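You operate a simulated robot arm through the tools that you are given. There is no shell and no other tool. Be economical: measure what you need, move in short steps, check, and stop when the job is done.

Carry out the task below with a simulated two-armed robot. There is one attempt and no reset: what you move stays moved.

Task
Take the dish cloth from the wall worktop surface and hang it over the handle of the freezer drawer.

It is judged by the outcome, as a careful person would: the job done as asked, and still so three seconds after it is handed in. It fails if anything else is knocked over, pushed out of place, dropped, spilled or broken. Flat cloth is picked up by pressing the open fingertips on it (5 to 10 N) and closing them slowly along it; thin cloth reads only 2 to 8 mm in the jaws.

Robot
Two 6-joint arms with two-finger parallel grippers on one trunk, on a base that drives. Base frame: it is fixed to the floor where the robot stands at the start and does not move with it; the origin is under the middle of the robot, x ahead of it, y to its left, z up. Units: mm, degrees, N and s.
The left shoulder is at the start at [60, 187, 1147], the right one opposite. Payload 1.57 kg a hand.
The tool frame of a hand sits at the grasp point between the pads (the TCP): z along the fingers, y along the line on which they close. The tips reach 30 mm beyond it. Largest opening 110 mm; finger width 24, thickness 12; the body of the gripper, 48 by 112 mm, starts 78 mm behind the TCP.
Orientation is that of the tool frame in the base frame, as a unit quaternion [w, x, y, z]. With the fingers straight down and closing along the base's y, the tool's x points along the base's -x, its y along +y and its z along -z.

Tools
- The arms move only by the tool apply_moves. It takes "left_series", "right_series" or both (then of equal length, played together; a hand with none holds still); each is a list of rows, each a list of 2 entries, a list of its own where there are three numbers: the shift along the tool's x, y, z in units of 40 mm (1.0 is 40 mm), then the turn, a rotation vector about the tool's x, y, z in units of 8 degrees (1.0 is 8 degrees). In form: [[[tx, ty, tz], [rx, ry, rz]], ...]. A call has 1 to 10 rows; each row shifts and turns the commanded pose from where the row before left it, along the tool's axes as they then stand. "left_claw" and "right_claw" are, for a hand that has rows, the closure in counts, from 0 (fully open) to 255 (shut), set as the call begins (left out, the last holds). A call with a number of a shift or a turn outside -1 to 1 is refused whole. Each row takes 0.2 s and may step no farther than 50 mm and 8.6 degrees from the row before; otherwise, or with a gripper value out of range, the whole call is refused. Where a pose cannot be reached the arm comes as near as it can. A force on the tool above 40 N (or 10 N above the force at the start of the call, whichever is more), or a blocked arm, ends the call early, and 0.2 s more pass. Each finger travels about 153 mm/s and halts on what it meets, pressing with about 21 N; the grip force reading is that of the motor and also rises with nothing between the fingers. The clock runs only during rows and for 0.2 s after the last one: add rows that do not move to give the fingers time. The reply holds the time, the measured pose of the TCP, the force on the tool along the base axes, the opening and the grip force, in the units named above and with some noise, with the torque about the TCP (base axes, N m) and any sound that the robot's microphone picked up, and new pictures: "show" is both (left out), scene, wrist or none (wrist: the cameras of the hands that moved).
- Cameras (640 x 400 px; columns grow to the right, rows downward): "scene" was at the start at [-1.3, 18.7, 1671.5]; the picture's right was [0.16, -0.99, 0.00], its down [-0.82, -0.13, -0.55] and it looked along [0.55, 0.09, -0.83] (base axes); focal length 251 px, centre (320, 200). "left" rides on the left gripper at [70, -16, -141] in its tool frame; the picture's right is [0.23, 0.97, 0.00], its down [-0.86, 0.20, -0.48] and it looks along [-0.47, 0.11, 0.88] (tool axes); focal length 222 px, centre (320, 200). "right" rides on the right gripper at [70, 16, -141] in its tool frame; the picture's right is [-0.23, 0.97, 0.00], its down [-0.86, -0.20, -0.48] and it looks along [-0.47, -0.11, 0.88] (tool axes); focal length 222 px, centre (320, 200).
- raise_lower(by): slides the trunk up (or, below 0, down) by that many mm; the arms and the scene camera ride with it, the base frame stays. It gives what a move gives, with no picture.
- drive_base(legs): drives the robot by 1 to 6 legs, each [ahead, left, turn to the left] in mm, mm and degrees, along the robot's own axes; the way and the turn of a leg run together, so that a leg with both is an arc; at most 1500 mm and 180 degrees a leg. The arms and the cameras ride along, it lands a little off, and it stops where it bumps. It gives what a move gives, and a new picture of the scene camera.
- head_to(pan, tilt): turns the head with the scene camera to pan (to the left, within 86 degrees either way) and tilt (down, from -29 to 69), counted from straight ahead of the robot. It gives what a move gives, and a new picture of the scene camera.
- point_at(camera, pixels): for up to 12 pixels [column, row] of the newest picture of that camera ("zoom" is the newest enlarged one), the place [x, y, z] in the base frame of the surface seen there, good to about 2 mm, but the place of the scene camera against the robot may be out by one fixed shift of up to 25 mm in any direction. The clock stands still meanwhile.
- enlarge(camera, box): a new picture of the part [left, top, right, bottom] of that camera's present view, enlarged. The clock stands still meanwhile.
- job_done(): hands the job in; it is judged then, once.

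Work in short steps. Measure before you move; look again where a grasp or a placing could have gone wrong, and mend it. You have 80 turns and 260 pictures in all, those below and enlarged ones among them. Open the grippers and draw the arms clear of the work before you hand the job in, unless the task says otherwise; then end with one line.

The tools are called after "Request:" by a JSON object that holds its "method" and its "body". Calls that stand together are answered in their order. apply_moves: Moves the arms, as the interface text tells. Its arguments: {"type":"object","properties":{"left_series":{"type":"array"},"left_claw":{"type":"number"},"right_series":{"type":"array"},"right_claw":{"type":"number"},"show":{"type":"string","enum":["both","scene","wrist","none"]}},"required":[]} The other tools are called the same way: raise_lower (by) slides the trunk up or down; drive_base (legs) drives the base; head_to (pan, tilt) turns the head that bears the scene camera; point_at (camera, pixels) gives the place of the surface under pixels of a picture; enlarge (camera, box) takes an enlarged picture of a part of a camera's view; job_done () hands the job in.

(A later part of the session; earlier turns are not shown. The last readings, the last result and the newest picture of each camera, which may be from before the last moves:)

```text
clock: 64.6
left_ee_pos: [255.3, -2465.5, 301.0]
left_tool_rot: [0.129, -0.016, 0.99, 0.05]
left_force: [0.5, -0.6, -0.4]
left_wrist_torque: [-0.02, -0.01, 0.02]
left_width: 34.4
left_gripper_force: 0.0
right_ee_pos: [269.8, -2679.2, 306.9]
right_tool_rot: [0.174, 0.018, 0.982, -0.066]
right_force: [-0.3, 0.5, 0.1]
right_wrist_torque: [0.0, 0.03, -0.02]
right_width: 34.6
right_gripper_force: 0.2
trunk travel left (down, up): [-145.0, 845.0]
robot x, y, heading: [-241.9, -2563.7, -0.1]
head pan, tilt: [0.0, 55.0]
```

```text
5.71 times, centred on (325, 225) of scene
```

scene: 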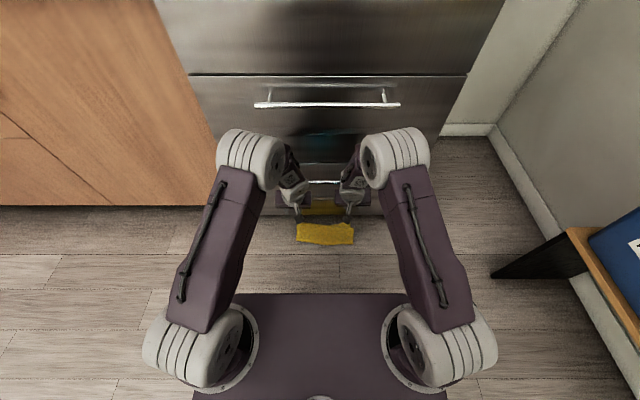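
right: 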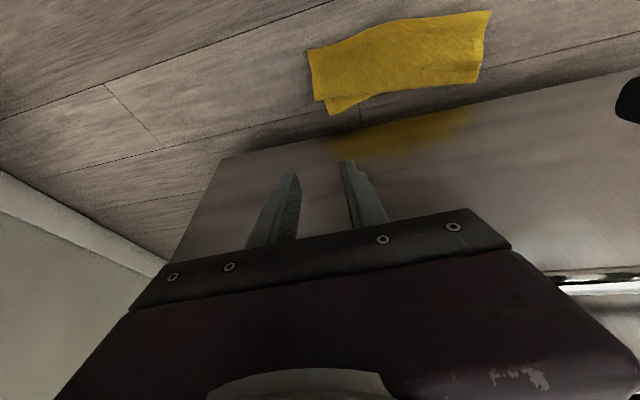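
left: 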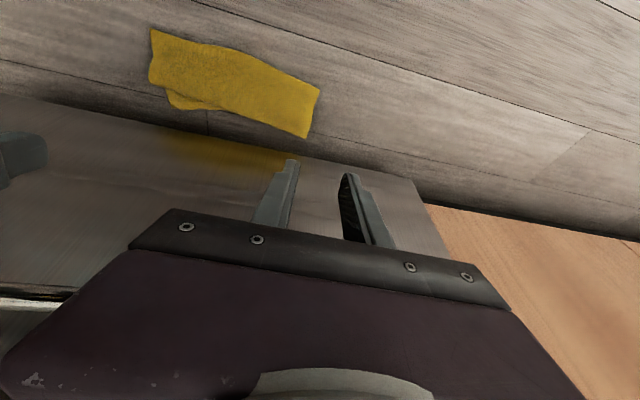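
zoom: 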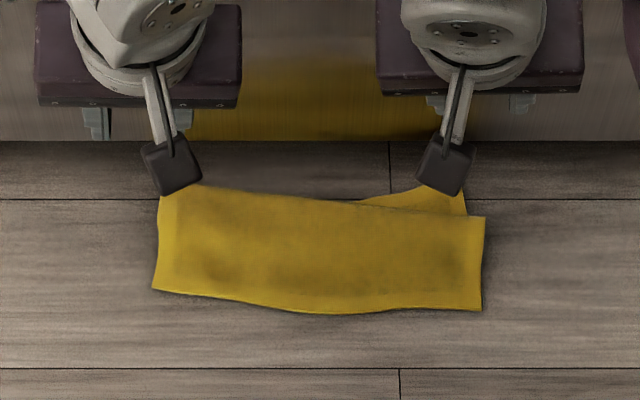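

The hem shows that the near long edge (x≈262–280) is a free top edge and the fold is at the far side, so I can take the near edge again. First I straighten both hands to vertical and align them over it.

Request:
{"method": "apply_moves", "body": {"left_series": [[[-0.25, -0.2, 0], [0.23, 0.62, 0.08]], [[-0.25, -0.2, 0], [0.23, 0.62, 0.08]], [[-0.1, -0.2, 0], [0.23, 0.62, 0.08]], [[0, 0, 0], [0, 0, 0]]], "right_series": [[[-0.1, 0.1, 0], [-0.32, 0.83, -0.09]], [[-0.1, 0.1, 0], [-0.32, 0.83, -0.09]], [[-0.1, 0.1, 0], [-0.32, 0.83, -0.09]], [[0, 0, 0], [0, 0, 0]]], "left_claw": 139, "right_claw": 139, "show": "wrist"}}

```text
clock: 65.6
left_ee_pos: [280.2, -2490.7, 304.4]
left_tool_rot: [0.001, 0.0, 1.0, 0.002]
left_force: [-0.2, 0.0, -0.6]
left_wrist_torque: [-0.01, -0.03, 0.04]
left_width: 50.3
left_gripper_force: 0.2
right_ee_pos: [279.8, -2673.7, 309.5]
right_tool_rot: [0.025, 0.004, 1.0, -0.015]
right_force: [0.1, -0.2, -0.1]
right_wrist_torque: [-0.01, 0.01, 0.01]
right_width: 50.0
right_gripper_force: 0.1
right hand out of reach, approached as far as the arm can: row 1
trunk travel left (down, up): [-145.0, 845.0]
robot x, y, heading: [-235.3, -2562.1, 0.1]
head pan, tilt: [0.0, 55.0]
```

right: 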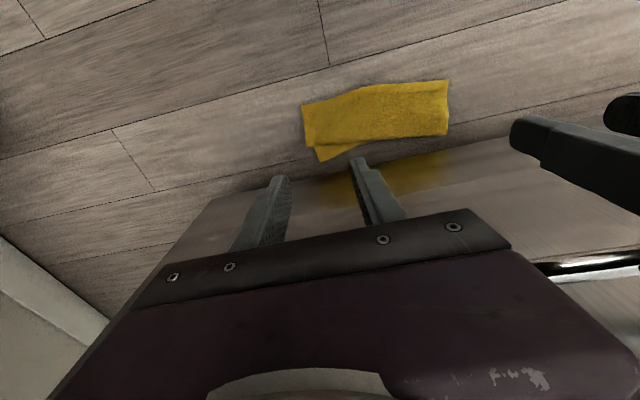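
left: 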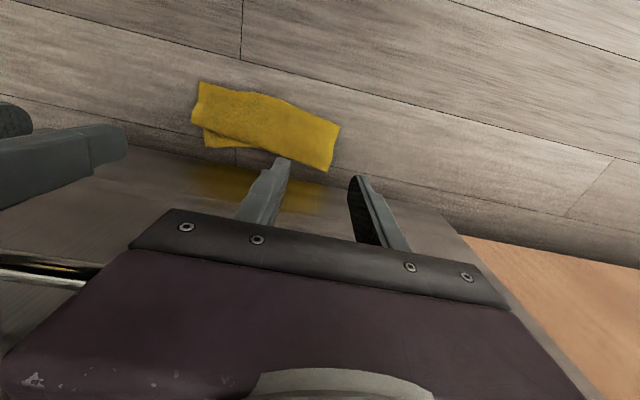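

Both hands are now upright over the cloth. I lower the trunk the remaining 140 mm and then descend part-way with the arms to see the reach.

Request:
{"method": "raise_lower", "body": {"by": -140}}

Request:
{"method": "apply_moves", "body": {"left_series": [[[-0.2, 0, 0.5], [0, 0, 0]], [[0, 0, 0.5], [0, 0, 0]], [[0, 0, 0.5], [0, 0, 0]], [[0, 0, 0.5], [0, 0, 0]]], "right_series": [[[0, 0, 0.5], [0, 0, 0]], [[0, 0, 0.5], [0, 0, 0]], [[0, 0, 0.5], [0, 0, 0]], [[0, 0, 0.5], [0, 0, 0]]], "show": "wrist"}}

```text
clock: 67.2
left_ee_pos: [279.9, -2490.9, 165.1]
left_tool_rot: [0.001, 0.001, 1.0, 0.0]
left_force: [-0.5, 0.4, -0.2]
left_wrist_torque: [0.01, -0.02, -0.03]
left_width: 50.3
left_gripper_force: 0.1
right_ee_pos: [280.9, -2673.1, 169.7]
right_tool_rot: [0.026, 0.004, 1.0, -0.017]
right_force: [1.0, -0.9, -0.6]
right_wrist_torque: [0.0, 0.0, 0.01]
right_width: 50.2
right_gripper_force: 0.0
trunk travel left (down, up): [-5.0, 985.0]
robot x, y, heading: [-242.7, -2561.9, 0.0]
head pan, tilt: [0.0, 55.0]
```

```text
clock: 68.2
left_ee_pos: [287.6, -2490.6, 85.1]
left_tool_rot: [0.001, 0.001, 1.0, 0.001]
left_force: [0.0, -0.1, 0.0]
left_wrist_torque: [-0.01, -0.02, 0.01]
left_width: 50.3
left_gripper_force: 0.0
right_ee_pos: [283.0, -2677.0, 89.9]
right_tool_rot: [0.026, 0.004, 1.0, -0.017]
right_force: [1.4, -0.2, -1.1]
right_wrist_torque: [0.02, 0.02, -0.01]
right_width: 50.1
right_gripper_force: 0.1
trunk travel left (down, up): [-5.0, 985.0]
robot x, y, heading: [-241.1, -2560.8, 0.0]
head pan, tilt: [0.0, 55.0]
```

right: 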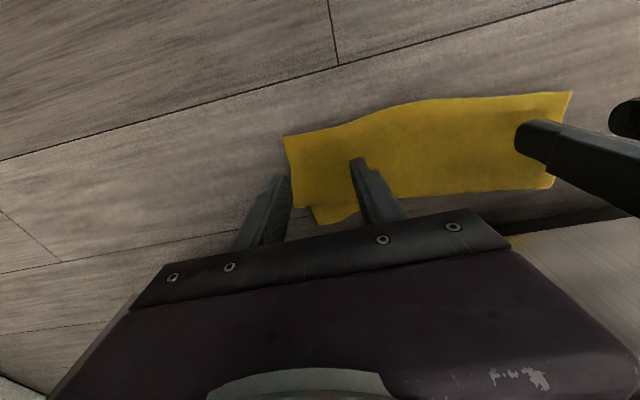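
left: 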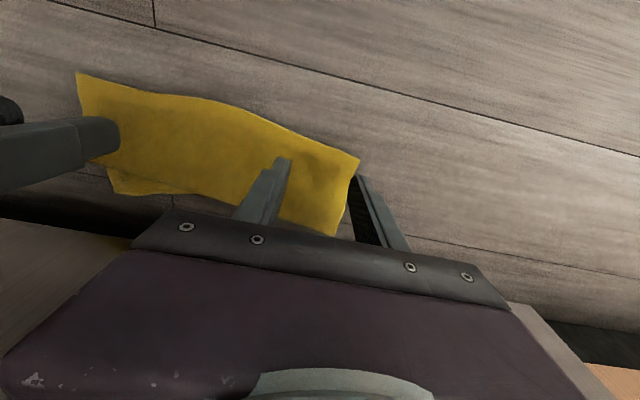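

Reach is fine down here. I measure the cloth's near edge and the drawer face from these closer views.

Request:
{"method": "point_at", "body": {"camera": "right", "pixels": [[288, 139], [320, 127], [360, 118], [410, 103], [568, 95], [340, 150], [330, 180], [550, 185], [220, 260]]}}

Request:
{"method": "point_at", "body": {"camera": "left", "pixels": [[355, 162], [320, 143], [270, 120], [215, 105], [335, 230], [310, 170], [345, 195], [230, 150], [80, 78]]}}

```text
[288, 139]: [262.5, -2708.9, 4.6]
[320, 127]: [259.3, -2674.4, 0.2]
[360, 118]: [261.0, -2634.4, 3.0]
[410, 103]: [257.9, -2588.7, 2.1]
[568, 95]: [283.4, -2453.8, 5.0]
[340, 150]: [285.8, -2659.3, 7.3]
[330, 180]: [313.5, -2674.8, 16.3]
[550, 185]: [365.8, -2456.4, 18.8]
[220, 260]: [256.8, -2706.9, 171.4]
```

```text
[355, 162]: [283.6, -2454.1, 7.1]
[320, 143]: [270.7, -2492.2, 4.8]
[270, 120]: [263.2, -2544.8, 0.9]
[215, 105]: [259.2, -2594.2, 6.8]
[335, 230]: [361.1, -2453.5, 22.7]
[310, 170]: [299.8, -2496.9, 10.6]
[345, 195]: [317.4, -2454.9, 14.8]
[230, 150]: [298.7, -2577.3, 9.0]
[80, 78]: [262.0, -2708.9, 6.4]
```

The near edge is at x≈260–272, z≈5. I position the hands at (286,−2497) and (278,−2668) and come down to just above the cloth.

Request:
{"method": "apply_moves", "body": {"left_series": [[[0.03, -0.15, 0.3], [0, 0, 0]], [[0, 0, 0.4], [0, 0, 0]], [[0, 0, 0.35], [0, 0, 0]], [[0, 0, 0.15], [0, 0, 0]], [[0, 0, 0], [0, 0, 0]]], "right_series": [[[0.12, 0.22, 0.3], [-0.24, 0.37, -0.06]], [[0, 0, 0.4], [0, 0, 0]], [[0, 0, 0.4], [0, 0, 0]], [[0, 0, 0.2], [0, 0, 0]], [[0, 0, 0], [0, 0, 0]]], "show": "wrist"}}

```text
clock: 69.4
left_ee_pos: [285.9, -2494.7, 36.1]
left_tool_rot: [0.001, 0.001, 1.0, 0.0]
left_force: [-0.2, -0.2, 0.9]
left_wrist_torque: [-0.06, 0.01, -0.02]
left_width: 49.9
left_gripper_force: 0.0
right_ee_pos: [280.1, -2667.2, 37.7]
right_tool_rot: [0.0, 0.001, 1.0, 0.0]
right_force: [-1.3, -0.3, 0.5]
right_wrist_torque: [-0.01, -0.02, 0.03]
right_width: 50.1
right_gripper_force: 0.1
trunk travel left (down, up): [-5.0, 985.0]
robot x, y, heading: [-241.2, -2559.1, 0.3]
head pan, tilt: [0.0, 55.0]
```

right: 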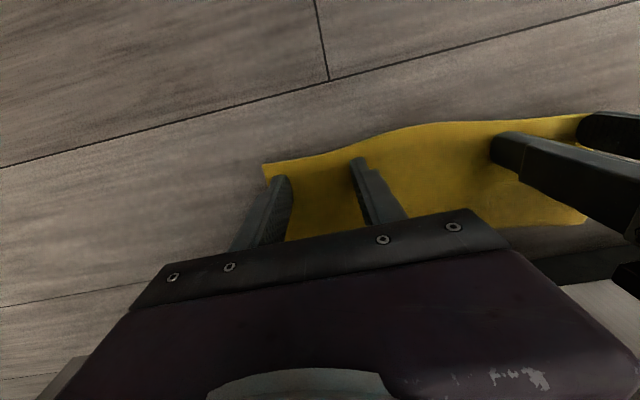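
left: 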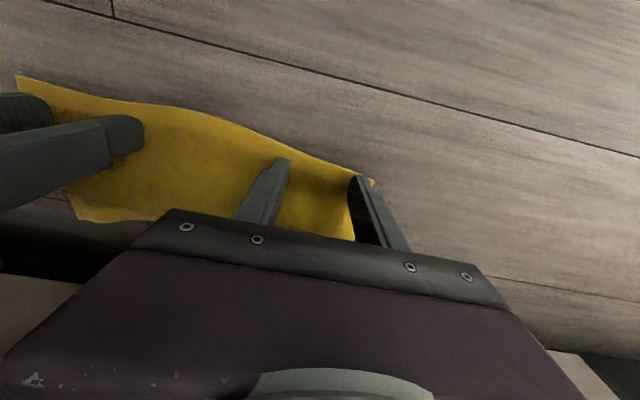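

The left outer finger is at the cloth's side edge, so I shift it 8 mm inward and press both down stepwise.

Request:
{"method": "apply_moves", "body": {"left_series": [[[0, -0.2, -0.05], [0, 0, 0]], [[0, 0, 0.12], [0, 0, 0]], [[0, 0, 0.05], [0, 0, 0]], [[0, 0, 0], [0, 0, 0]]], "right_series": [[[0, 0.05, 0.05], [0, 0, 0]], [[0, 0, 0.06], [0, 0, 0]], [[0, 0, 0.05], [0, 0, 0]], [[0, 0, 0], [0, 0, 0]]], "show": "none"}}

```text
clock: 70.4
left_ee_pos: [286.4, -2504.6, 32.9]
left_tool_rot: [0.003, 0.0, 1.0, 0.0]
left_force: [-4.1, -0.2, 7.9]
left_wrist_torque: [-0.06, 0.1, 0.01]
left_width: 50.0
left_gripper_force: 0.1
right_ee_pos: [281.6, -2664.3, 33.2]
right_tool_rot: [0.001, 0.0, 1.0, 0.0]
right_force: [-9.5, -5.2, 22.2]
right_wrist_torque: [-0.21, 0.27, -0.04]
right_width: 50.2
right_gripper_force: 0.2
trunk travel left (down, up): [-5.0, 985.0]
robot x, y, heading: [-239.4, -2563.1, 0.3]
head pan, tilt: [0.0, 55.0]
```

Right reads 22 N, left 8 N. I even these out and begin closing in stages.

Request:
{"method": "apply_moves", "body": {"left_series": [[[0, 0, 0.03], [0, 0, 0]], [[0, 0, 0], [0, 0, 0]]], "right_series": [[[0, 0, -0.02], [0, 0, 0]], [[0, 0, 0], [0, 0, 0]]], "left_claw": 145, "right_claw": 160, "show": "none"}}

Request:
{"method": "apply_moves", "body": {"left_series": [[[0, 0, 0], [0, 0, 0]], [[0, 0, 0], [0, 0, 0]]], "right_series": [[[0, 0, 0], [0, 0, 0]], [[0, 0, 0], [0, 0, 0]]], "left_claw": 165, "right_claw": 180, "show": "wrist"}}

```text
clock: 71.0
left_ee_pos: [288.1, -2503.9, 32.9]
left_tool_rot: [0.004, 0.0, 1.0, 0.001]
left_force: [-3.4, -4.3, 17.9]
left_wrist_torque: [-0.2, 0.14, -0.02]
left_width: 45.6
left_gripper_force: 0.0
right_ee_pos: [281.8, -2665.6, 33.7]
right_tool_rot: [0.002, 0.0, 1.0, 0.001]
right_force: [3.5, 1.6, 10.1]
right_wrist_torque: [0.04, -0.1, -0.03]
right_width: 37.8
right_gripper_force: 0.0
trunk travel left (down, up): [-5.0, 985.0]
robot x, y, heading: [-240.4, -2562.6, 0.3]
head pan, tilt: [0.0, 55.0]
```

```text
clock: 71.6
left_ee_pos: [287.5, -2502.6, 32.8]
left_tool_rot: [0.004, 0.002, 1.0, 0.001]
left_force: [4.0, -0.3, 17.4]
left_wrist_torque: [-0.04, -0.07, 0.0]
left_width: 33.5
left_gripper_force: 0.0
right_ee_pos: [282.3, -2664.9, 32.9]
right_tool_rot: [0.002, 0.001, 1.0, 0.0]
right_force: [1.6, 2.5, 12.0]
right_wrist_torque: [0.06, -0.01, -0.03]
right_width: 32.6
right_gripper_force: 0.1
trunk travel left (down, up): [-5.0, 985.0]
robot x, y, heading: [-240.9, -2561.8, 0.2]
head pan, tilt: [0.0, 55.0]
```

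right: 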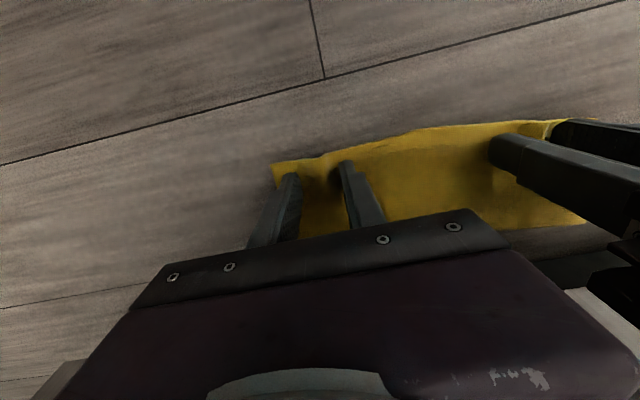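
left: 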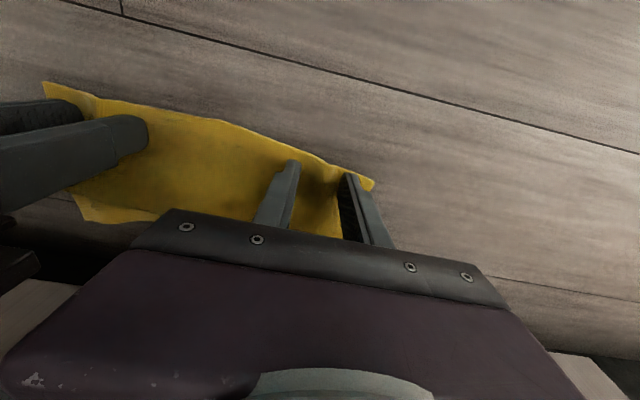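

Both are gathering the cloth. I continue closing in stages.

Request:
{"method": "apply_moves", "body": {"left_series": [[[0, 0, 0], [0, 0, 0]], [[0, 0, 0], [0, 0, 0]]], "right_series": [[[0, 0, 0.01], [0, 0, 0]], [[0, 0, 0], [0, 0, 0]]], "left_claw": 188, "right_claw": 203, "show": "none"}}

Request:
{"method": "apply_moves", "body": {"left_series": [[[0, 0, 0], [0, 0, 0]], [[0, 0, 0], [0, 0, 0]]], "right_series": [[[0, 0, 0], [0, 0, 0]], [[0, 0, 0], [0, 0, 0]]], "left_claw": 210, "right_claw": 225, "show": "none"}}

Request:
{"method": "apply_moves", "body": {"left_series": [[[0, 0, 0], [0, 0, 0]], [[0, 0, 0], [0, 0, 0]]], "right_series": [[[0, 0, 0], [0, 0, 0]], [[0, 0, 0], [0, 0, 0]]], "left_claw": 232, "right_claw": 240, "show": "none"}}

Request:
{"method": "apply_moves", "body": {"left_series": [[[0, 0, 0], [0, 0, 0]], [[0, 0, 0], [0, 0, 0]], [[0, 0, 0], [0, 0, 0]]], "right_series": [[[0, 0, 0], [0, 0, 0]], [[0, 0, 0], [0, 0, 0]], [[0, 0, 0], [0, 0, 0]]], "left_claw": 255, "right_claw": 255, "show": "wrist"}}

```text
clock: 72.2
left_ee_pos: [287.9, -2505.1, 33.0]
left_tool_rot: [0.004, 0.001, 1.0, 0.001]
left_force: [4.1, -1.4, 17.2]
left_wrist_torque: [-0.04, -0.06, 0.01]
left_width: 27.9
left_gripper_force: 0.1
right_ee_pos: [280.8, -2664.3, 33.2]
right_tool_rot: [0.002, -0.001, 1.0, -0.001]
right_force: [0.4, 3.3, 14.4]
right_wrist_torque: [0.06, 0.03, -0.04]
right_width: 18.7
right_gripper_force: 0.0
trunk travel left (down, up): [-5.0, 985.0]
robot x, y, heading: [-241.5, -2561.6, 0.2]
head pan, tilt: [0.0, 55.0]
```

```text
clock: 72.8
left_ee_pos: [285.7, -2503.2, 33.1]
left_tool_rot: [0.002, 0.001, 1.0, 0.001]
left_force: [-0.2, -4.0, 21.2]
left_wrist_torque: [-0.23, 0.0, 0.0]
left_width: 16.4
left_gripper_force: 0.1
right_ee_pos: [281.6, -2664.8, 32.8]
right_tool_rot: [0.001, 0.0, 1.0, 0.0]
right_force: [0.1, 7.9, 13.6]
right_wrist_torque: [0.19, 0.05, -0.01]
right_width: 13.3
right_gripper_force: 0.6
trunk travel left (down, up): [-5.0, 985.0]
robot x, y, heading: [-242.1, -2562.9, 0.2]
head pan, tilt: [0.0, 55.0]
```

```text
clock: 73.4
left_ee_pos: [287.6, -2504.6, 33.0]
left_tool_rot: [0.002, 0.002, 1.0, 0.0]
left_force: [-0.6, -9.9, 18.9]
left_wrist_torque: [-0.39, 0.03, 0.01]
left_width: 12.0
left_gripper_force: 1.2
right_ee_pos: [280.7, -2665.8, 32.8]
right_tool_rot: [0.001, 0.0, 1.0, 0.0]
right_force: [0.2, 8.8, 13.8]
right_wrist_torque: [0.29, 0.02, -0.1]
right_width: 8.7
right_gripper_force: 20.8
trunk travel left (down, up): [-5.0, 985.0]
robot x, y, heading: [-238.1, -2563.4, -0.0]
head pan, tilt: [0.0, 55.0]
```

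```text
clock: 74.2
left_ee_pos: [286.3, -2503.2, 33.3]
left_tool_rot: [0.003, 0.001, 1.0, 0.001]
left_force: [-0.5, -14.3, 19.9]
left_wrist_torque: [-0.41, 0.05, 0.05]
left_width: 8.6
left_gripper_force: 20.7
right_ee_pos: [281.0, -2664.5, 33.2]
right_tool_rot: [0.002, 0.0, 1.0, 0.0]
right_force: [-1.0, 11.9, 13.3]
right_wrist_torque: [0.32, 0.03, -0.11]
right_width: 8.7
right_gripper_force: 21.1
trunk travel left (down, up): [-5.0, 985.0]
robot x, y, heading: [-241.1, -2561.4, 0.1]
head pan, tilt: [0.0, 55.0]
```

right: 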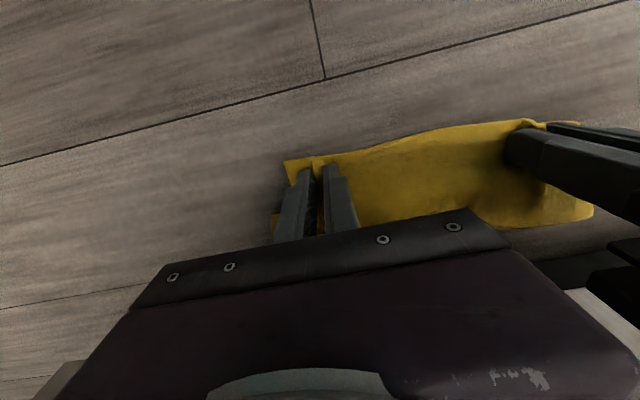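
left: 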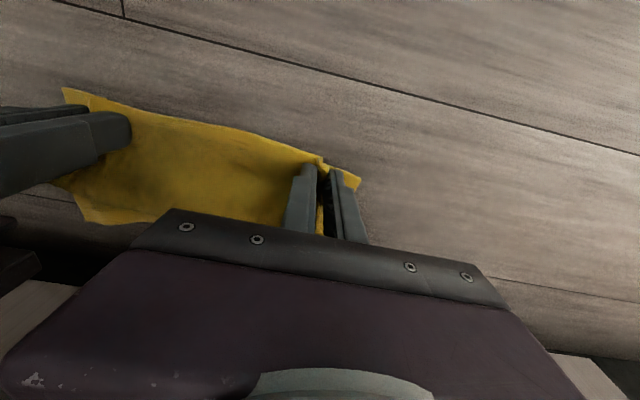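

Both grip at 8.6 mm — perhaps two layers. I lift 160 mm and look at what hangs.

Request:
{"method": "apply_moves", "body": {"left_series": [[[0, 0, -0.5], [0, 0, 0]], [[0, 0, -0.7], [0, 0, 0]], [[0, 0, -0.7], [0, 0, 0]], [[0, 0, -0.7], [0, 0, 0]], [[0, 0, -0.7], [0, 0, 0]], [[0, 0, -0.7], [0, 0, 0]], [[0, 0, 0], [0, 0, 0]]], "right_series": [[[0, 0, -0.5], [0, 0, 0]], [[0, 0, -0.7], [0, 0, 0]], [[0, 0, -0.7], [0, 0, 0]], [[0, 0, -0.7], [0, 0, 0]], [[0, 0, -0.7], [0, 0, 0]], [[0, 0, -0.7], [0, 0, 0]], [[0, 0, 0], [0, 0, 0]]]}}

Request:
{"method": "enlarge", "body": {"camera": "right", "box": [200, 60, 600, 260]}}

```text
clock: 75.8
left_ee_pos: [286.3, -2503.7, 190.8]
left_tool_rot: [0.001, 0.0, 1.0, 0.001]
left_force: [-0.9, -10.6, -0.2]
left_wrist_torque: [-0.31, 0.03, 0.0]
left_width: 7.3
left_gripper_force: 21.1
right_ee_pos: [281.5, -2664.4, 191.8]
right_tool_rot: [-0.001, 0.0, 1.0, 0.0]
right_force: [1.2, 9.7, 0.2]
right_wrist_torque: [0.3, -0.02, -0.07]
right_width: 8.0
right_gripper_force: 21.5
trunk travel left (down, up): [-5.0, 985.0]
robot x, y, heading: [-241.8, -2564.2, 0.1]
head pan, tilt: [0.0, 55.0]
```

scene: 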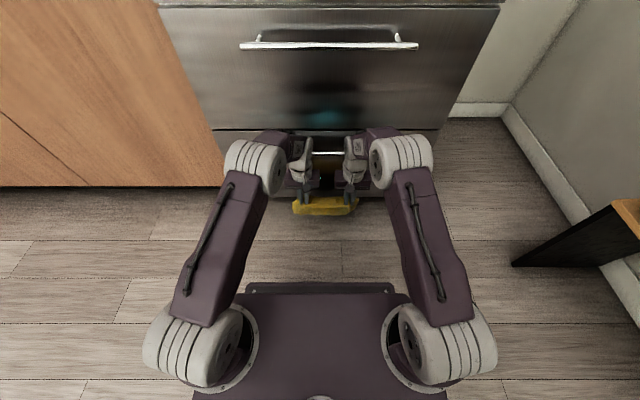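
right: 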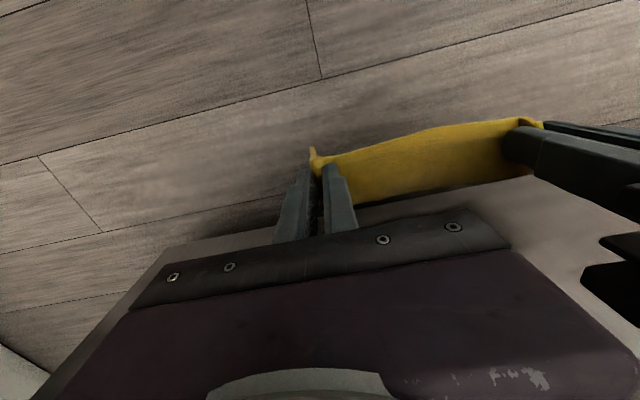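
left: 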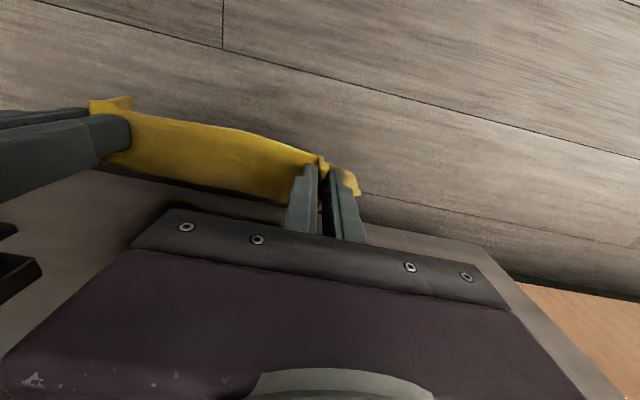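

```text
1.60 times, centred on (400, 160) of right
```

zoom: 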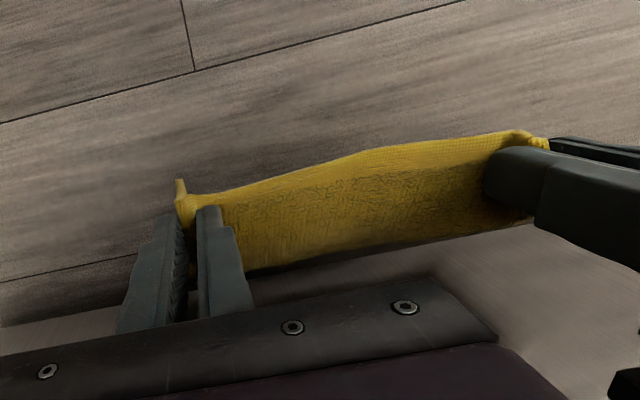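

The cloth is held by both hands, slightly too taut. I ease the tension, back the base off 70 mm to clear the handles, and raise the trunk.

Request:
{"method": "apply_moves", "body": {"left_series": [[[0, -0.06, 0], [0, 0, 0]], [[0, 0, 0], [0, 0, 0]]], "right_series": [[[0, 0.06, 0], [0, 0, 0]], [[0, 0, 0], [0, 0, 0]]], "show": "none"}}

Request:
{"method": "drive_base", "body": {"legs": [[-70, 0, 0]]}}

Request:
{"method": "raise_lower", "body": {"by": 480}}

Request:
{"method": "apply_moves", "body": {"left_series": [[[0, 0, -0.7], [0, 0, 0]], [[0, 0, -0.7], [0, 0, 0]], [[0, 0, -0.7], [0, 0, 0]], [[0, 0, -0.7], [0, 0, 0]], [[0, 0, -0.7], [0, 0, 0]], [[0, 0, -0.7], [0, -1, 0]], [[0, 0, 0], [0, -1, 0]], [[0, 0, 0], [0, -1, 0]], [[0, 0, 0], [0, -1, 0]]], "right_series": [[[0, 0, -0.7], [0, 0, 0]], [[0, 0, -0.7], [0, 0, 0]], [[0, 0, -0.7], [0, 0, 0]], [[0, 0, -0.7], [0, 0, 0]], [[0, 0, -0.7], [0, 0, 0]], [[0, 0, -0.7], [0, -1, 0]], [[0, 0, 0], [0, -1, 0]], [[0, 0, 0], [0, -1, 0]], [[0, 0, 0], [0, -1, 0]]]}}

```text
clock: 76.4
left_ee_pos: [285.6, -2506.9, 190.7]
left_tool_rot: [0.001, 0.001, 1.0, 0.001]
left_force: [0.0, -4.9, 0.5]
left_wrist_torque: [-0.18, -0.02, 0.04]
left_width: 6.4
left_gripper_force: 21.2
right_ee_pos: [281.5, -2662.9, 191.1]
right_tool_rot: [-0.002, -0.001, 1.0, 0.001]
right_force: [-0.1, 5.9, -0.8]
right_wrist_torque: [0.16, 0.02, -0.07]
right_width: 7.3
right_gripper_force: 21.3
trunk travel left (down, up): [-5.0, 985.0]
robot x, y, heading: [-240.1, -2561.7, 0.4]
head pan, tilt: [0.0, 55.0]
```

```text
clock: 77.5
left_ee_pos: [215.1, -2507.5, 190.1]
left_tool_rot: [0.001, 0.001, 1.0, 0.001]
left_force: [-0.3, -5.0, 0.2]
left_wrist_torque: [-0.16, 0.02, 0.04]
left_width: 6.1
left_gripper_force: 21.2
right_ee_pos: [210.8, -2661.5, 191.2]
right_tool_rot: [-0.001, 0.0, 1.0, -0.001]
right_force: [-0.2, 4.0, -0.7]
right_wrist_torque: [0.11, -0.03, -0.04]
right_width: 7.1
right_gripper_force: 20.7
trunk travel left (down, up): [-5.0, 985.0]
robot x, y, heading: [-310.7, -2561.6, -0.0]
head pan, tilt: [0.0, 55.0]
```

scene: 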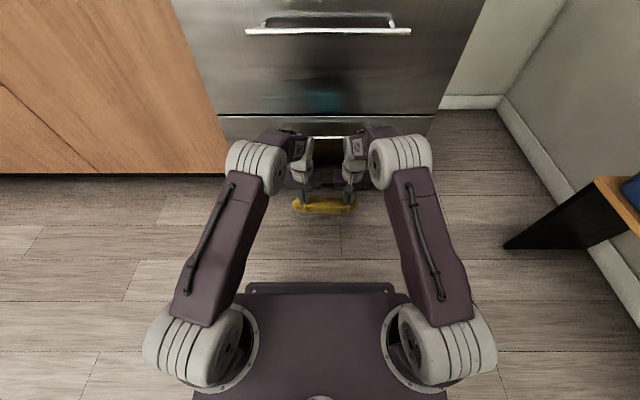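

```text
refused: 480 is not a number from -400 to 400
```

```text
clock: 79.5
left_ee_pos: [214.5, -2507.2, 358.4]
left_tool_rot: [0.276, 0.002, 0.961, -0.001]
left_force: [-0.9, -2.9, 0.0]
left_wrist_torque: [-0.07, 0.02, -0.01]
left_width: 5.2
left_gripper_force: 20.9
right_ee_pos: [209.7, -2660.9, 359.5]
right_tool_rot: [0.276, 0.001, 0.961, 0.0]
right_force: [-0.4, 2.6, -0.8]
right_wrist_torque: [0.09, 0.0, 0.04]
right_width: 7.2
right_gripper_force: 21.2
trunk travel left (down, up): [-5.0, 985.0]
robot x, y, heading: [-311.6, -2562.5, -0.2]
head pan, tilt: [0.0, 55.0]
```

scene: 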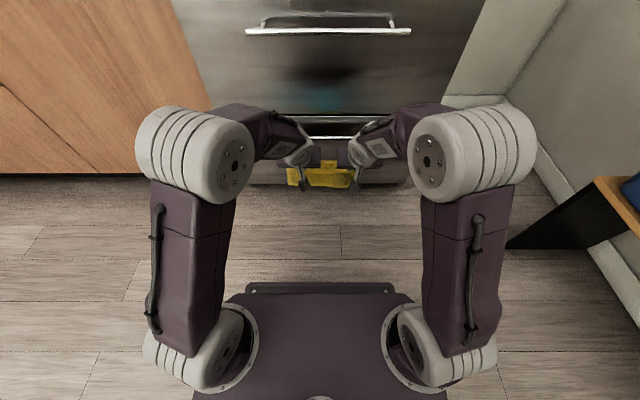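
right: 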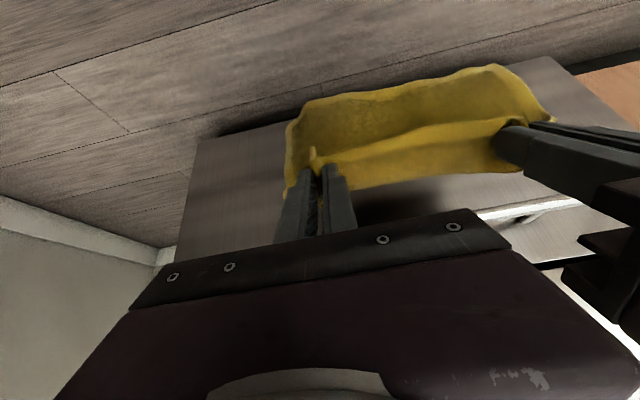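
left: 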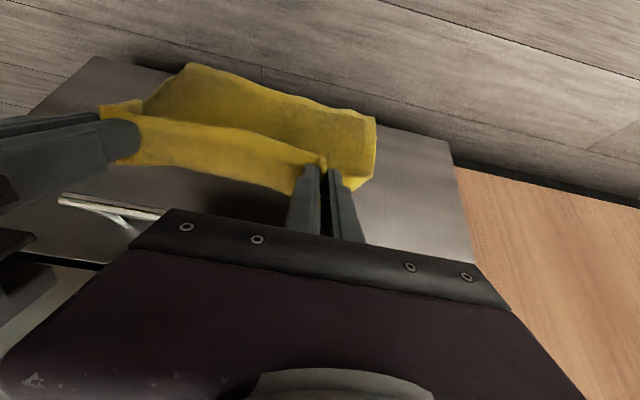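

The cloth hangs open much like before. I raise the trunk 385 mm and measure its lower edge from the wrist views.

Request:
{"method": "point_at", "body": {"camera": "right", "pixels": [[290, 128], [330, 103], [390, 92], [440, 82], [490, 68], [545, 112], [290, 180], [400, 150]]}}

Request:
{"method": "point_at", "body": {"camera": "left", "pixels": [[187, 70], [145, 102], [230, 82], [290, 98], [340, 112], [372, 120], [370, 175], [230, 150]]}}

Request:
{"method": "raise_lower", "body": {"by": 385}}

Request:
{"method": "apply_moves", "body": {"left_series": [[[0, 0, 0], [0, 0, 0]]], "right_series": [[[0, 0, 0], [0, 0, 0]]]}}

```text
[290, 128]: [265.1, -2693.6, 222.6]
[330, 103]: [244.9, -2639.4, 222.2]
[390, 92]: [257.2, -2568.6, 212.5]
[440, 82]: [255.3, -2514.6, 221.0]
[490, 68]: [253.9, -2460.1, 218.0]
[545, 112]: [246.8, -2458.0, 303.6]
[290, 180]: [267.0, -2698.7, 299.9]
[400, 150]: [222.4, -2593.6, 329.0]
```

```text
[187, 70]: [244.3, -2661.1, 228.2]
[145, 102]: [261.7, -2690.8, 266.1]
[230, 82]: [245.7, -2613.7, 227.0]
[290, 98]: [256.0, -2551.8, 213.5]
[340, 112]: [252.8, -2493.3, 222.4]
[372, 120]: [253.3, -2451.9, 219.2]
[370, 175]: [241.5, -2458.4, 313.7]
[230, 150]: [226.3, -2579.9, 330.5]
```

```text
clock: 83.2
left_ee_pos: [214.6, -2508.0, 744.7]
left_tool_rot: [0.277, 0.001, 0.961, 0.001]
left_force: [-0.2, -3.2, 0.4]
left_wrist_torque: [-0.13, 0.01, -0.03]
left_width: 5.1
left_gripper_force: 21.0
right_ee_pos: [210.0, -2660.9, 744.6]
right_tool_rot: [0.276, 0.0, 0.961, 0.001]
right_force: [-0.4, 3.6, -0.8]
right_wrist_torque: [0.17, 0.03, 0.03]
right_width: 7.0
right_gripper_force: 21.4
trunk travel left (down, up): [-390.0, 600.0]
robot x, y, heading: [-310.2, -2558.0, -0.4]
head pan, tilt: [0.0, 55.0]
```

```text
clock: 83.6
left_ee_pos: [215.4, -2507.7, 742.5]
left_tool_rot: [0.276, 0.001, 0.961, 0.001]
left_force: [-0.2, -3.8, 0.0]
left_wrist_torque: [-0.12, 0.0, -0.06]
left_width: 5.3
left_gripper_force: 21.6
right_ee_pos: [210.1, -2660.7, 744.7]
right_tool_rot: [0.275, 0.0, 0.961, 0.001]
right_force: [0.6, 4.3, 0.1]
right_wrist_torque: [0.14, 0.01, 0.01]
right_width: 7.3
right_gripper_force: 21.2
trunk travel left (down, up): [-390.0, 600.0]
robot x, y, heading: [-311.5, -2562.2, -0.1]
head pan, tilt: [0.0, 55.0]
```

scene: 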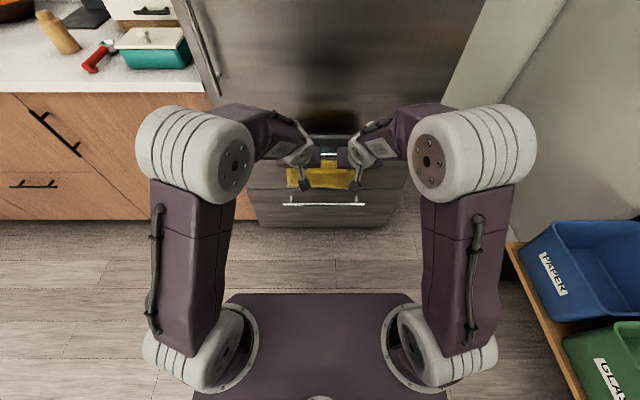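
right: 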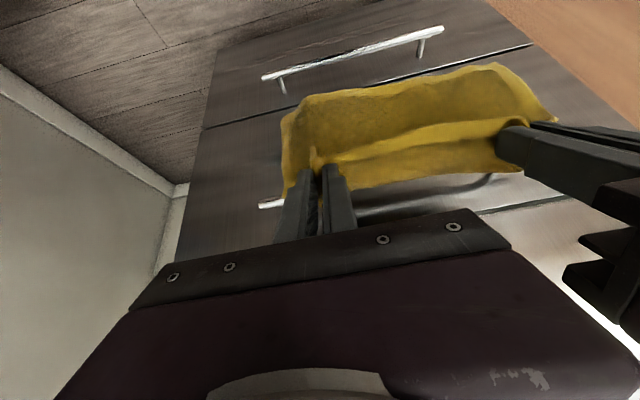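
left: 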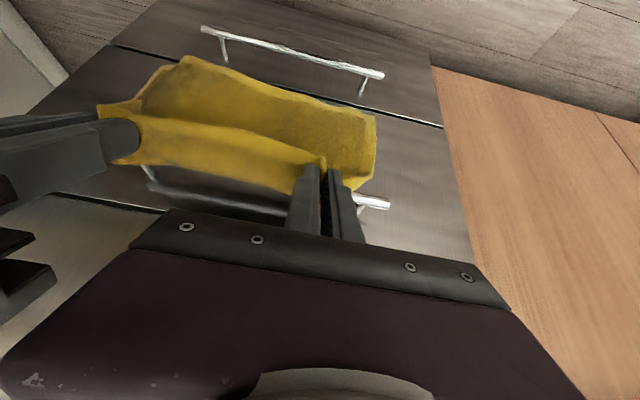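

The lower edge hangs ~138 mm below TCP level, at about TCP x + 40. I raise the trunk 110 mm and drive forward 70 mm to restore the earlier approach pose.

Request:
{"method": "raise_lower", "body": {"by": 125}}

Request:
{"method": "drive_base", "body": {"legs": [[70, 0, 0]]}}

Request:
{"method": "apply_moves", "body": {"left_series": [[[-0.3, 0, 0.187], [0, 0, 0]], [[-0.3, 0, 0.187], [0, 0, 0]], [[-0.2, 0, 0.125], [0, 0, 0]], [[0, 0, 0], [0, 0, 0]], [[0, 0, 0], [0, 0, 0]]], "right_series": [[[-0.35, 0, 0.22], [0, 0, 0]], [[-0.35, 0, 0.22], [0, 0, 0]], [[-0.2, 0, 0.125], [0, 0, 0]], [[0, 0, 0], [0, 0, 0]], [[0, 0, 0], [0, 0, 0]]], "show": "wrist"}}

```text
clock: 85.1
left_ee_pos: [214.8, -2507.3, 867.9]
left_tool_rot: [0.277, 0.002, 0.961, 0.0]
left_force: [0.2, -3.9, -0.1]
left_wrist_torque: [-0.11, 0.02, -0.03]
left_width: 5.1
left_gripper_force: 20.9
right_ee_pos: [210.6, -2660.3, 869.6]
right_tool_rot: [0.276, 0.0, 0.961, 0.001]
right_force: [0.1, 3.9, 0.4]
right_wrist_torque: [0.11, -0.01, 0.03]
right_width: 7.3
right_gripper_force: 21.3
trunk travel left (down, up): [-515.0, 475.0]
robot x, y, heading: [-312.2, -2559.7, -0.1]
head pan, tilt: [0.0, 55.0]
```

```text
clock: 86.1
left_ee_pos: [286.5, -2507.7, 868.1]
left_tool_rot: [0.276, 0.0, 0.961, 0.001]
left_force: [0.4, -4.2, 0.0]
left_wrist_torque: [-0.1, 0.04, -0.04]
left_width: 5.2
left_gripper_force: 21.2
right_ee_pos: [281.5, -2660.5, 868.8]
right_tool_rot: [0.275, 0.001, 0.962, 0.001]
right_force: [0.1, 3.9, -0.5]
right_wrist_torque: [0.09, 0.0, 0.02]
right_width: 7.0
right_gripper_force: 21.1
trunk travel left (down, up): [-515.0, 475.0]
robot x, y, heading: [-240.1, -2563.4, 0.3]
head pan, tilt: [0.0, 55.0]
```

scene: 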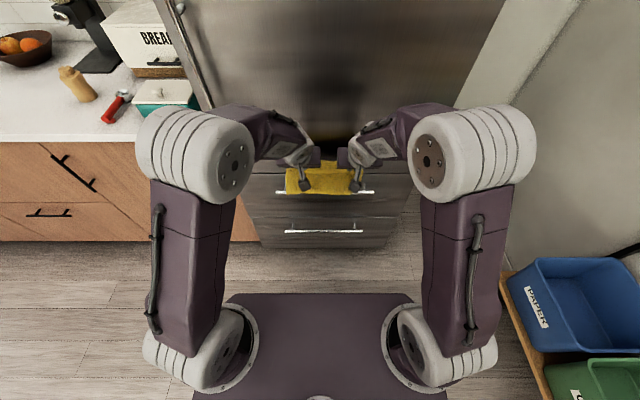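

```text
clock: 87.3
left_ee_pos: [322.5, -2507.2, 868.5]
left_tool_rot: [0.276, 0.002, 0.961, 0.0]
left_force: [-0.2, -5.2, 0.0]
left_wrist_torque: [-0.17, 0.0, -0.01]
left_width: 5.3
left_gripper_force: 21.5
right_ee_pos: [321.5, -2662.9, 870.9]
right_tool_rot: [0.276, 0.0, 0.961, 0.0]
right_force: [1.1, 5.2, -0.4]
right_wrist_torque: [0.15, 0.01, 0.04]
right_width: 7.2
right_gripper_force: 20.6
trunk travel left (down, up): [-515.0, 475.0]
robot x, y, heading: [-242.4, -2561.3, 0.0]
head pan, tilt: [0.0, 55.0]
```

right: 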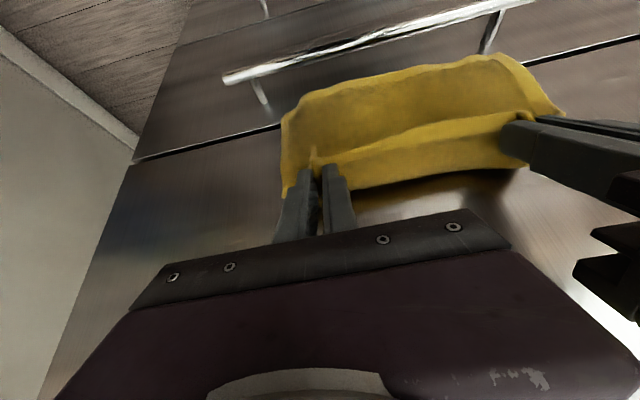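
left: 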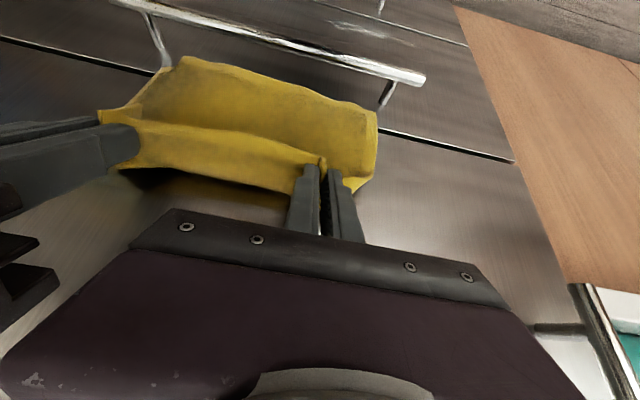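

The cloth hangs above the gap again. I measure its lower edge against the bar.

Request:
{"method": "point_at", "body": {"camera": "right", "pixels": [[286, 118], [310, 98], [350, 88], [400, 77], [450, 68], [490, 60], [550, 102]]}}

Request:
{"method": "point_at", "body": {"camera": "left", "pixels": [[145, 90], [185, 62], [230, 75], [290, 92], [340, 104], [374, 118], [370, 170]]}}

```text
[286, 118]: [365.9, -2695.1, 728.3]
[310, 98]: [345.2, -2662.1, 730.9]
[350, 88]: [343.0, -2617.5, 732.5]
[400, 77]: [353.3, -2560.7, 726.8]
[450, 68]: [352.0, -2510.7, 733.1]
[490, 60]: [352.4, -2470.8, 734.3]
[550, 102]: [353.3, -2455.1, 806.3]
```

```text
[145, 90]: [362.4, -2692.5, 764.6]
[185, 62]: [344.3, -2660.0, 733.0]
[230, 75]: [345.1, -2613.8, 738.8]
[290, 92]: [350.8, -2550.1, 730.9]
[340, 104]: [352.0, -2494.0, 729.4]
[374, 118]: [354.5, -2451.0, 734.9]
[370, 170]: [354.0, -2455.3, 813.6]
```

The lower edge is at x 343–366; I shift forward 15 mm and lower 119 mm into the gap.

Request:
{"method": "apply_moves", "body": {"left_series": [[[-0.318, 0, 0.199], [0, 0, 0]], [[0, 0, 0], [0, 0, 0]], [[0.197, 0, 0.315], [0, 0, 0]], [[0.197, 0, 0.315], [0, 0, 0]], [[0.197, 0, 0.315], [0, 0, 0]], [[0.197, 0, 0.315], [0, 0, 0]], [[0.197, 0, 0.315], [0, 0, 0]], [[0.197, 0, 0.315], [0, 0, 0]], [[0.197, 0, 0.315], [0, 0, 0]], [[0.197, 0, 0.315], [0, 0, 0]]], "right_series": [[[-0.318, 0, 0.199], [0, 0, 0]], [[0, 0, 0], [0, 0, 0]], [[0.197, 0, 0.315], [0, 0, 0]], [[0.197, 0, 0.315], [0, 0, 0]], [[0.197, 0, 0.315], [0, 0, 0]], [[0.197, 0, 0.315], [0, 0, 0]], [[0.197, 0, 0.315], [0, 0, 0]], [[0.197, 0, 0.315], [0, 0, 0]], [[0.197, 0, 0.315], [0, 0, 0]], [[0.197, 0, 0.315], [0, 0, 0]]], "show": "wrist"}}

```text
clock: 89.5
left_ee_pos: [339.2, -2506.9, 749.7]
left_tool_rot: [0.276, 0.0, 0.961, 0.001]
left_force: [0.0, -3.3, -0.6]
left_wrist_torque: [-0.05, 0.02, -0.04]
left_width: 5.3
left_gripper_force: 20.3
right_ee_pos: [337.9, -2660.5, 751.7]
right_tool_rot: [0.275, 0.0, 0.961, 0.001]
right_force: [-0.4, 3.4, -0.8]
right_wrist_torque: [0.1, 0.02, 0.04]
right_width: 7.3
right_gripper_force: 21.4
trunk travel left (down, up): [-515.0, 475.0]
robot x, y, heading: [-238.4, -2560.5, 0.1]
head pan, tilt: [0.0, 55.0]
```

right: 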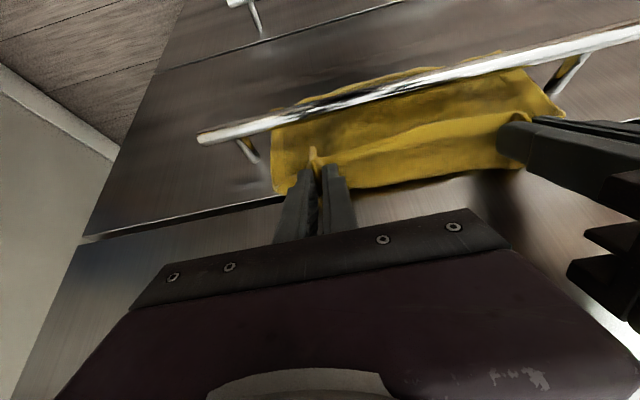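
left: 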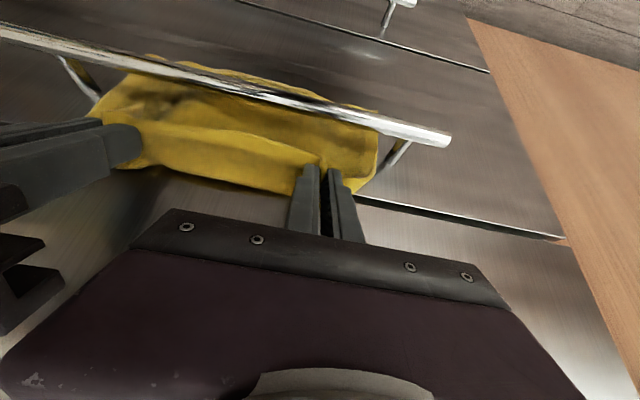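

The cloth is behind the bar across its width again. I draw the hands back over the bar and down in front as before, then measure before releasing.

Request:
{"method": "apply_moves", "body": {"left_series": [[[0.364, 0, -0.065], [0, 0, 0]], [[0.364, 0, -0.065], [0, 0, 0]], [[0.364, 0, -0.065], [0, 0, 0]], [[0.364, 0, -0.065], [0, 0, 0]], [[0.205, 0, 0.329], [0, 0, 0]], [[0.205, 0, 0.329], [0, 0, 0]], [[0.205, 0, 0.329], [0, 0, 0]], [[0.205, 0, 0.329], [0, 0, 0]], [[0, 0, 0], [0, 0, 0]], [[0, 0, 0], [0, 0, 0]]], "right_series": [[[0.364, 0, -0.065], [0, 0, 0]], [[0.364, 0, -0.065], [0, 0, 0]], [[0.364, 0, -0.065], [0, 0, 0]], [[0.364, 0, -0.065], [0, 0, 0]], [[0.205, 0, 0.329], [0, 0, 0]], [[0.205, 0, 0.329], [0, 0, 0]], [[0.205, 0, 0.329], [0, 0, 0]], [[0.205, 0, 0.329], [0, 0, 0]], [[0, 0, 0], [0, 0, 0]], [[0, 0, 0], [0, 0, 0]]], "show": "wrist"}}

Request:
{"method": "enlarge", "body": {"camera": "left", "box": [60, 60, 460, 260]}}

Request:
{"method": "enlarge", "body": {"camera": "right", "box": [200, 60, 600, 260]}}

```text
clock: 91.7
left_ee_pos: [283.6, -2507.1, 665.2]
left_tool_rot: [0.277, 0.001, 0.961, 0.001]
left_force: [-0.4, -2.6, -0.1]
left_wrist_torque: [-0.09, 0.05, -0.04]
left_width: 5.0
left_gripper_force: 20.8
right_ee_pos: [282.4, -2658.2, 664.8]
right_tool_rot: [0.276, 0.001, 0.961, 0.0]
right_force: [-0.2, 3.0, 0.1]
right_wrist_torque: [0.1, -0.01, 0.01]
right_width: 7.1
right_gripper_force: 20.8
trunk travel left (down, up): [-515.0, 475.0]
robot x, y, heading: [-237.6, -2561.0, 0.2]
head pan, tilt: [0.0, 55.0]
```

right: 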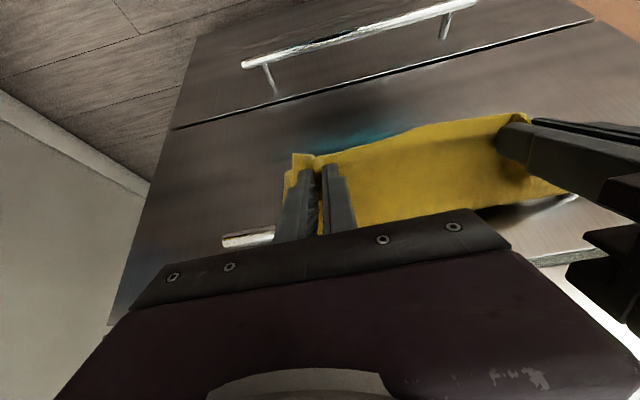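
left: 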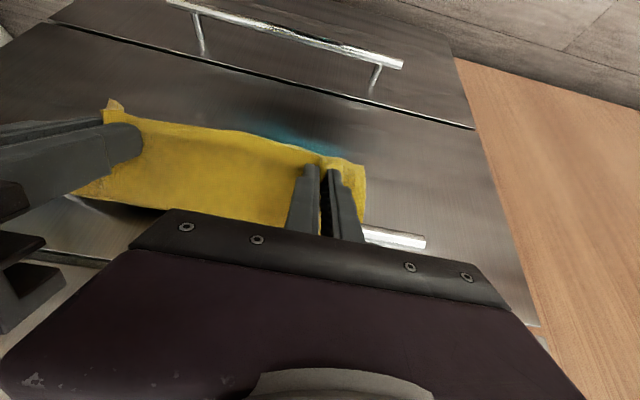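

```text
1.60 times, centred on (260, 160) of left
```

zoom: 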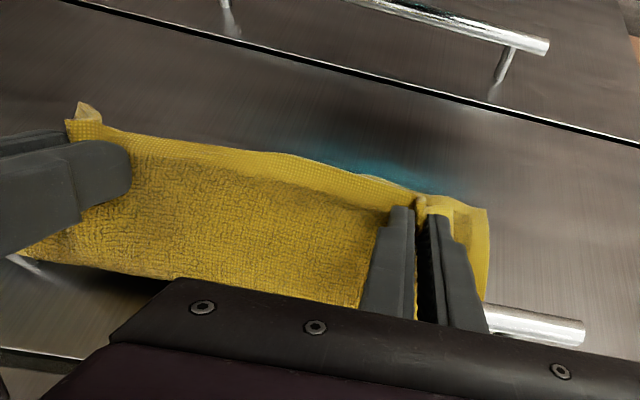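

```text
1.60 times, centred on (400, 160) of right
```

zoom: 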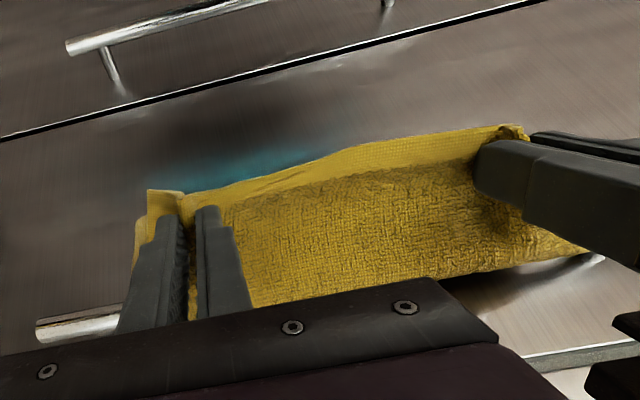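

I measure the front hem, the visible back corners, and the bar before releasing.

Request:
{"method": "point_at", "body": {"camera": "left", "pixels": [[120, 118], [180, 130], [250, 148], [300, 162], [360, 170], [364, 190], [363, 215], [200, 190], [100, 185], [85, 195], [395, 240]]}}

Request:
{"method": "point_at", "body": {"camera": "right", "pixels": [[295, 160], [288, 180], [286, 200], [360, 155], [430, 135], [480, 122], [420, 180], [560, 190], [540, 180], [245, 240]]}}

```text
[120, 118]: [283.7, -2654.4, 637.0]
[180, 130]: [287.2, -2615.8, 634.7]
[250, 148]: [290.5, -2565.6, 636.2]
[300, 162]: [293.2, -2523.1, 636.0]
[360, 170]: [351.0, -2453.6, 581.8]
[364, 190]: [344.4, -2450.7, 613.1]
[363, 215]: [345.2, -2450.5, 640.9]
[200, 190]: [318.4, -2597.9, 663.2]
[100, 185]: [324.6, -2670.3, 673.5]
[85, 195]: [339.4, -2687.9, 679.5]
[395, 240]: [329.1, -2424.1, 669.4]
```

```text
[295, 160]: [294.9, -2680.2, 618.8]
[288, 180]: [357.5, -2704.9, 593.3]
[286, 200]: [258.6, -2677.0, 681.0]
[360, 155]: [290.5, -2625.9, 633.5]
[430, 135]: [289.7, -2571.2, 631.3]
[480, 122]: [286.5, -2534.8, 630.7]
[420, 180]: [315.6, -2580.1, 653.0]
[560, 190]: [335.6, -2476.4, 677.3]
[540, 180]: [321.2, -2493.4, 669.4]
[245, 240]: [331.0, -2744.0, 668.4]
```

The back hangs to z≈580 (~95 mm) but the front is only ~58 mm, so it is back-heavy; that explains the first slide. I pull the front down about 26 mm more to balance it and measure again.

Request:
{"method": "apply_moves", "body": {"left_series": [[[0.172, 0, 0.276], [0, 0, 0]], [[0.172, 0, 0.276], [0, 0, 0]], [[0, 0, 0], [0, 0, 0]], [[0, 0, 0], [0, 0, 0]]], "right_series": [[[0.172, 0, 0.276], [0, 0, 0]], [[0.172, 0, 0.276], [0, 0, 0]], [[0, 0, 0], [0, 0, 0]], [[0, 0, 0], [0, 0, 0]]], "show": "wrist"}}

```text
clock: 92.7
left_ee_pos: [284.1, -2507.1, 640.9]
left_tool_rot: [0.276, 0.0, 0.961, 0.0]
left_force: [0.9, -2.7, 0.0]
left_wrist_torque: [-0.08, -0.01, -0.01]
left_width: 4.9
left_gripper_force: 20.9
right_ee_pos: [283.8, -2660.4, 640.3]
right_tool_rot: [0.275, -0.001, 0.961, -0.002]
right_force: [-0.6, 3.0, -0.3]
right_wrist_torque: [0.1, 0.0, 0.01]
right_width: 7.1
right_gripper_force: 21.3
trunk travel left (down, up): [-515.0, 475.0]
robot x, y, heading: [-242.2, -2560.7, -0.1]
head pan, tilt: [0.0, 55.0]
```

right: 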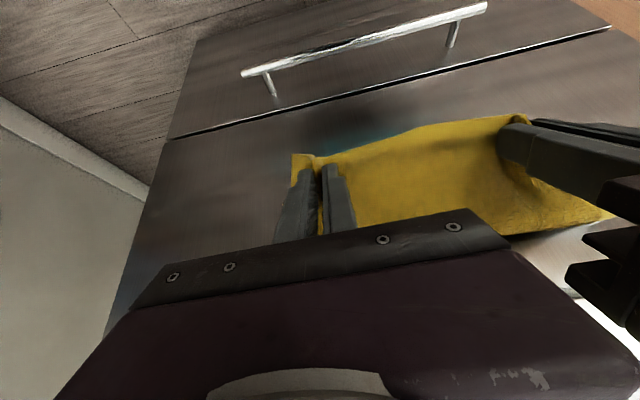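
left: 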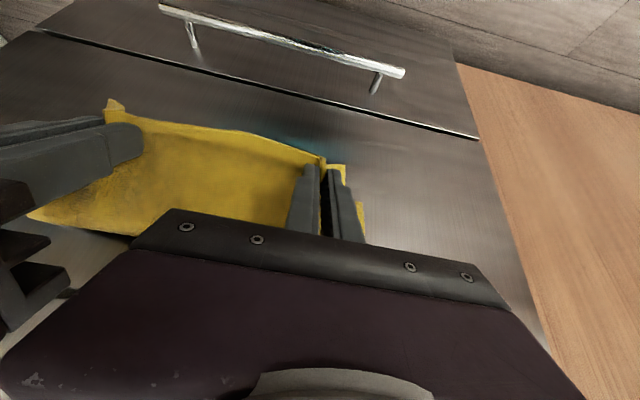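

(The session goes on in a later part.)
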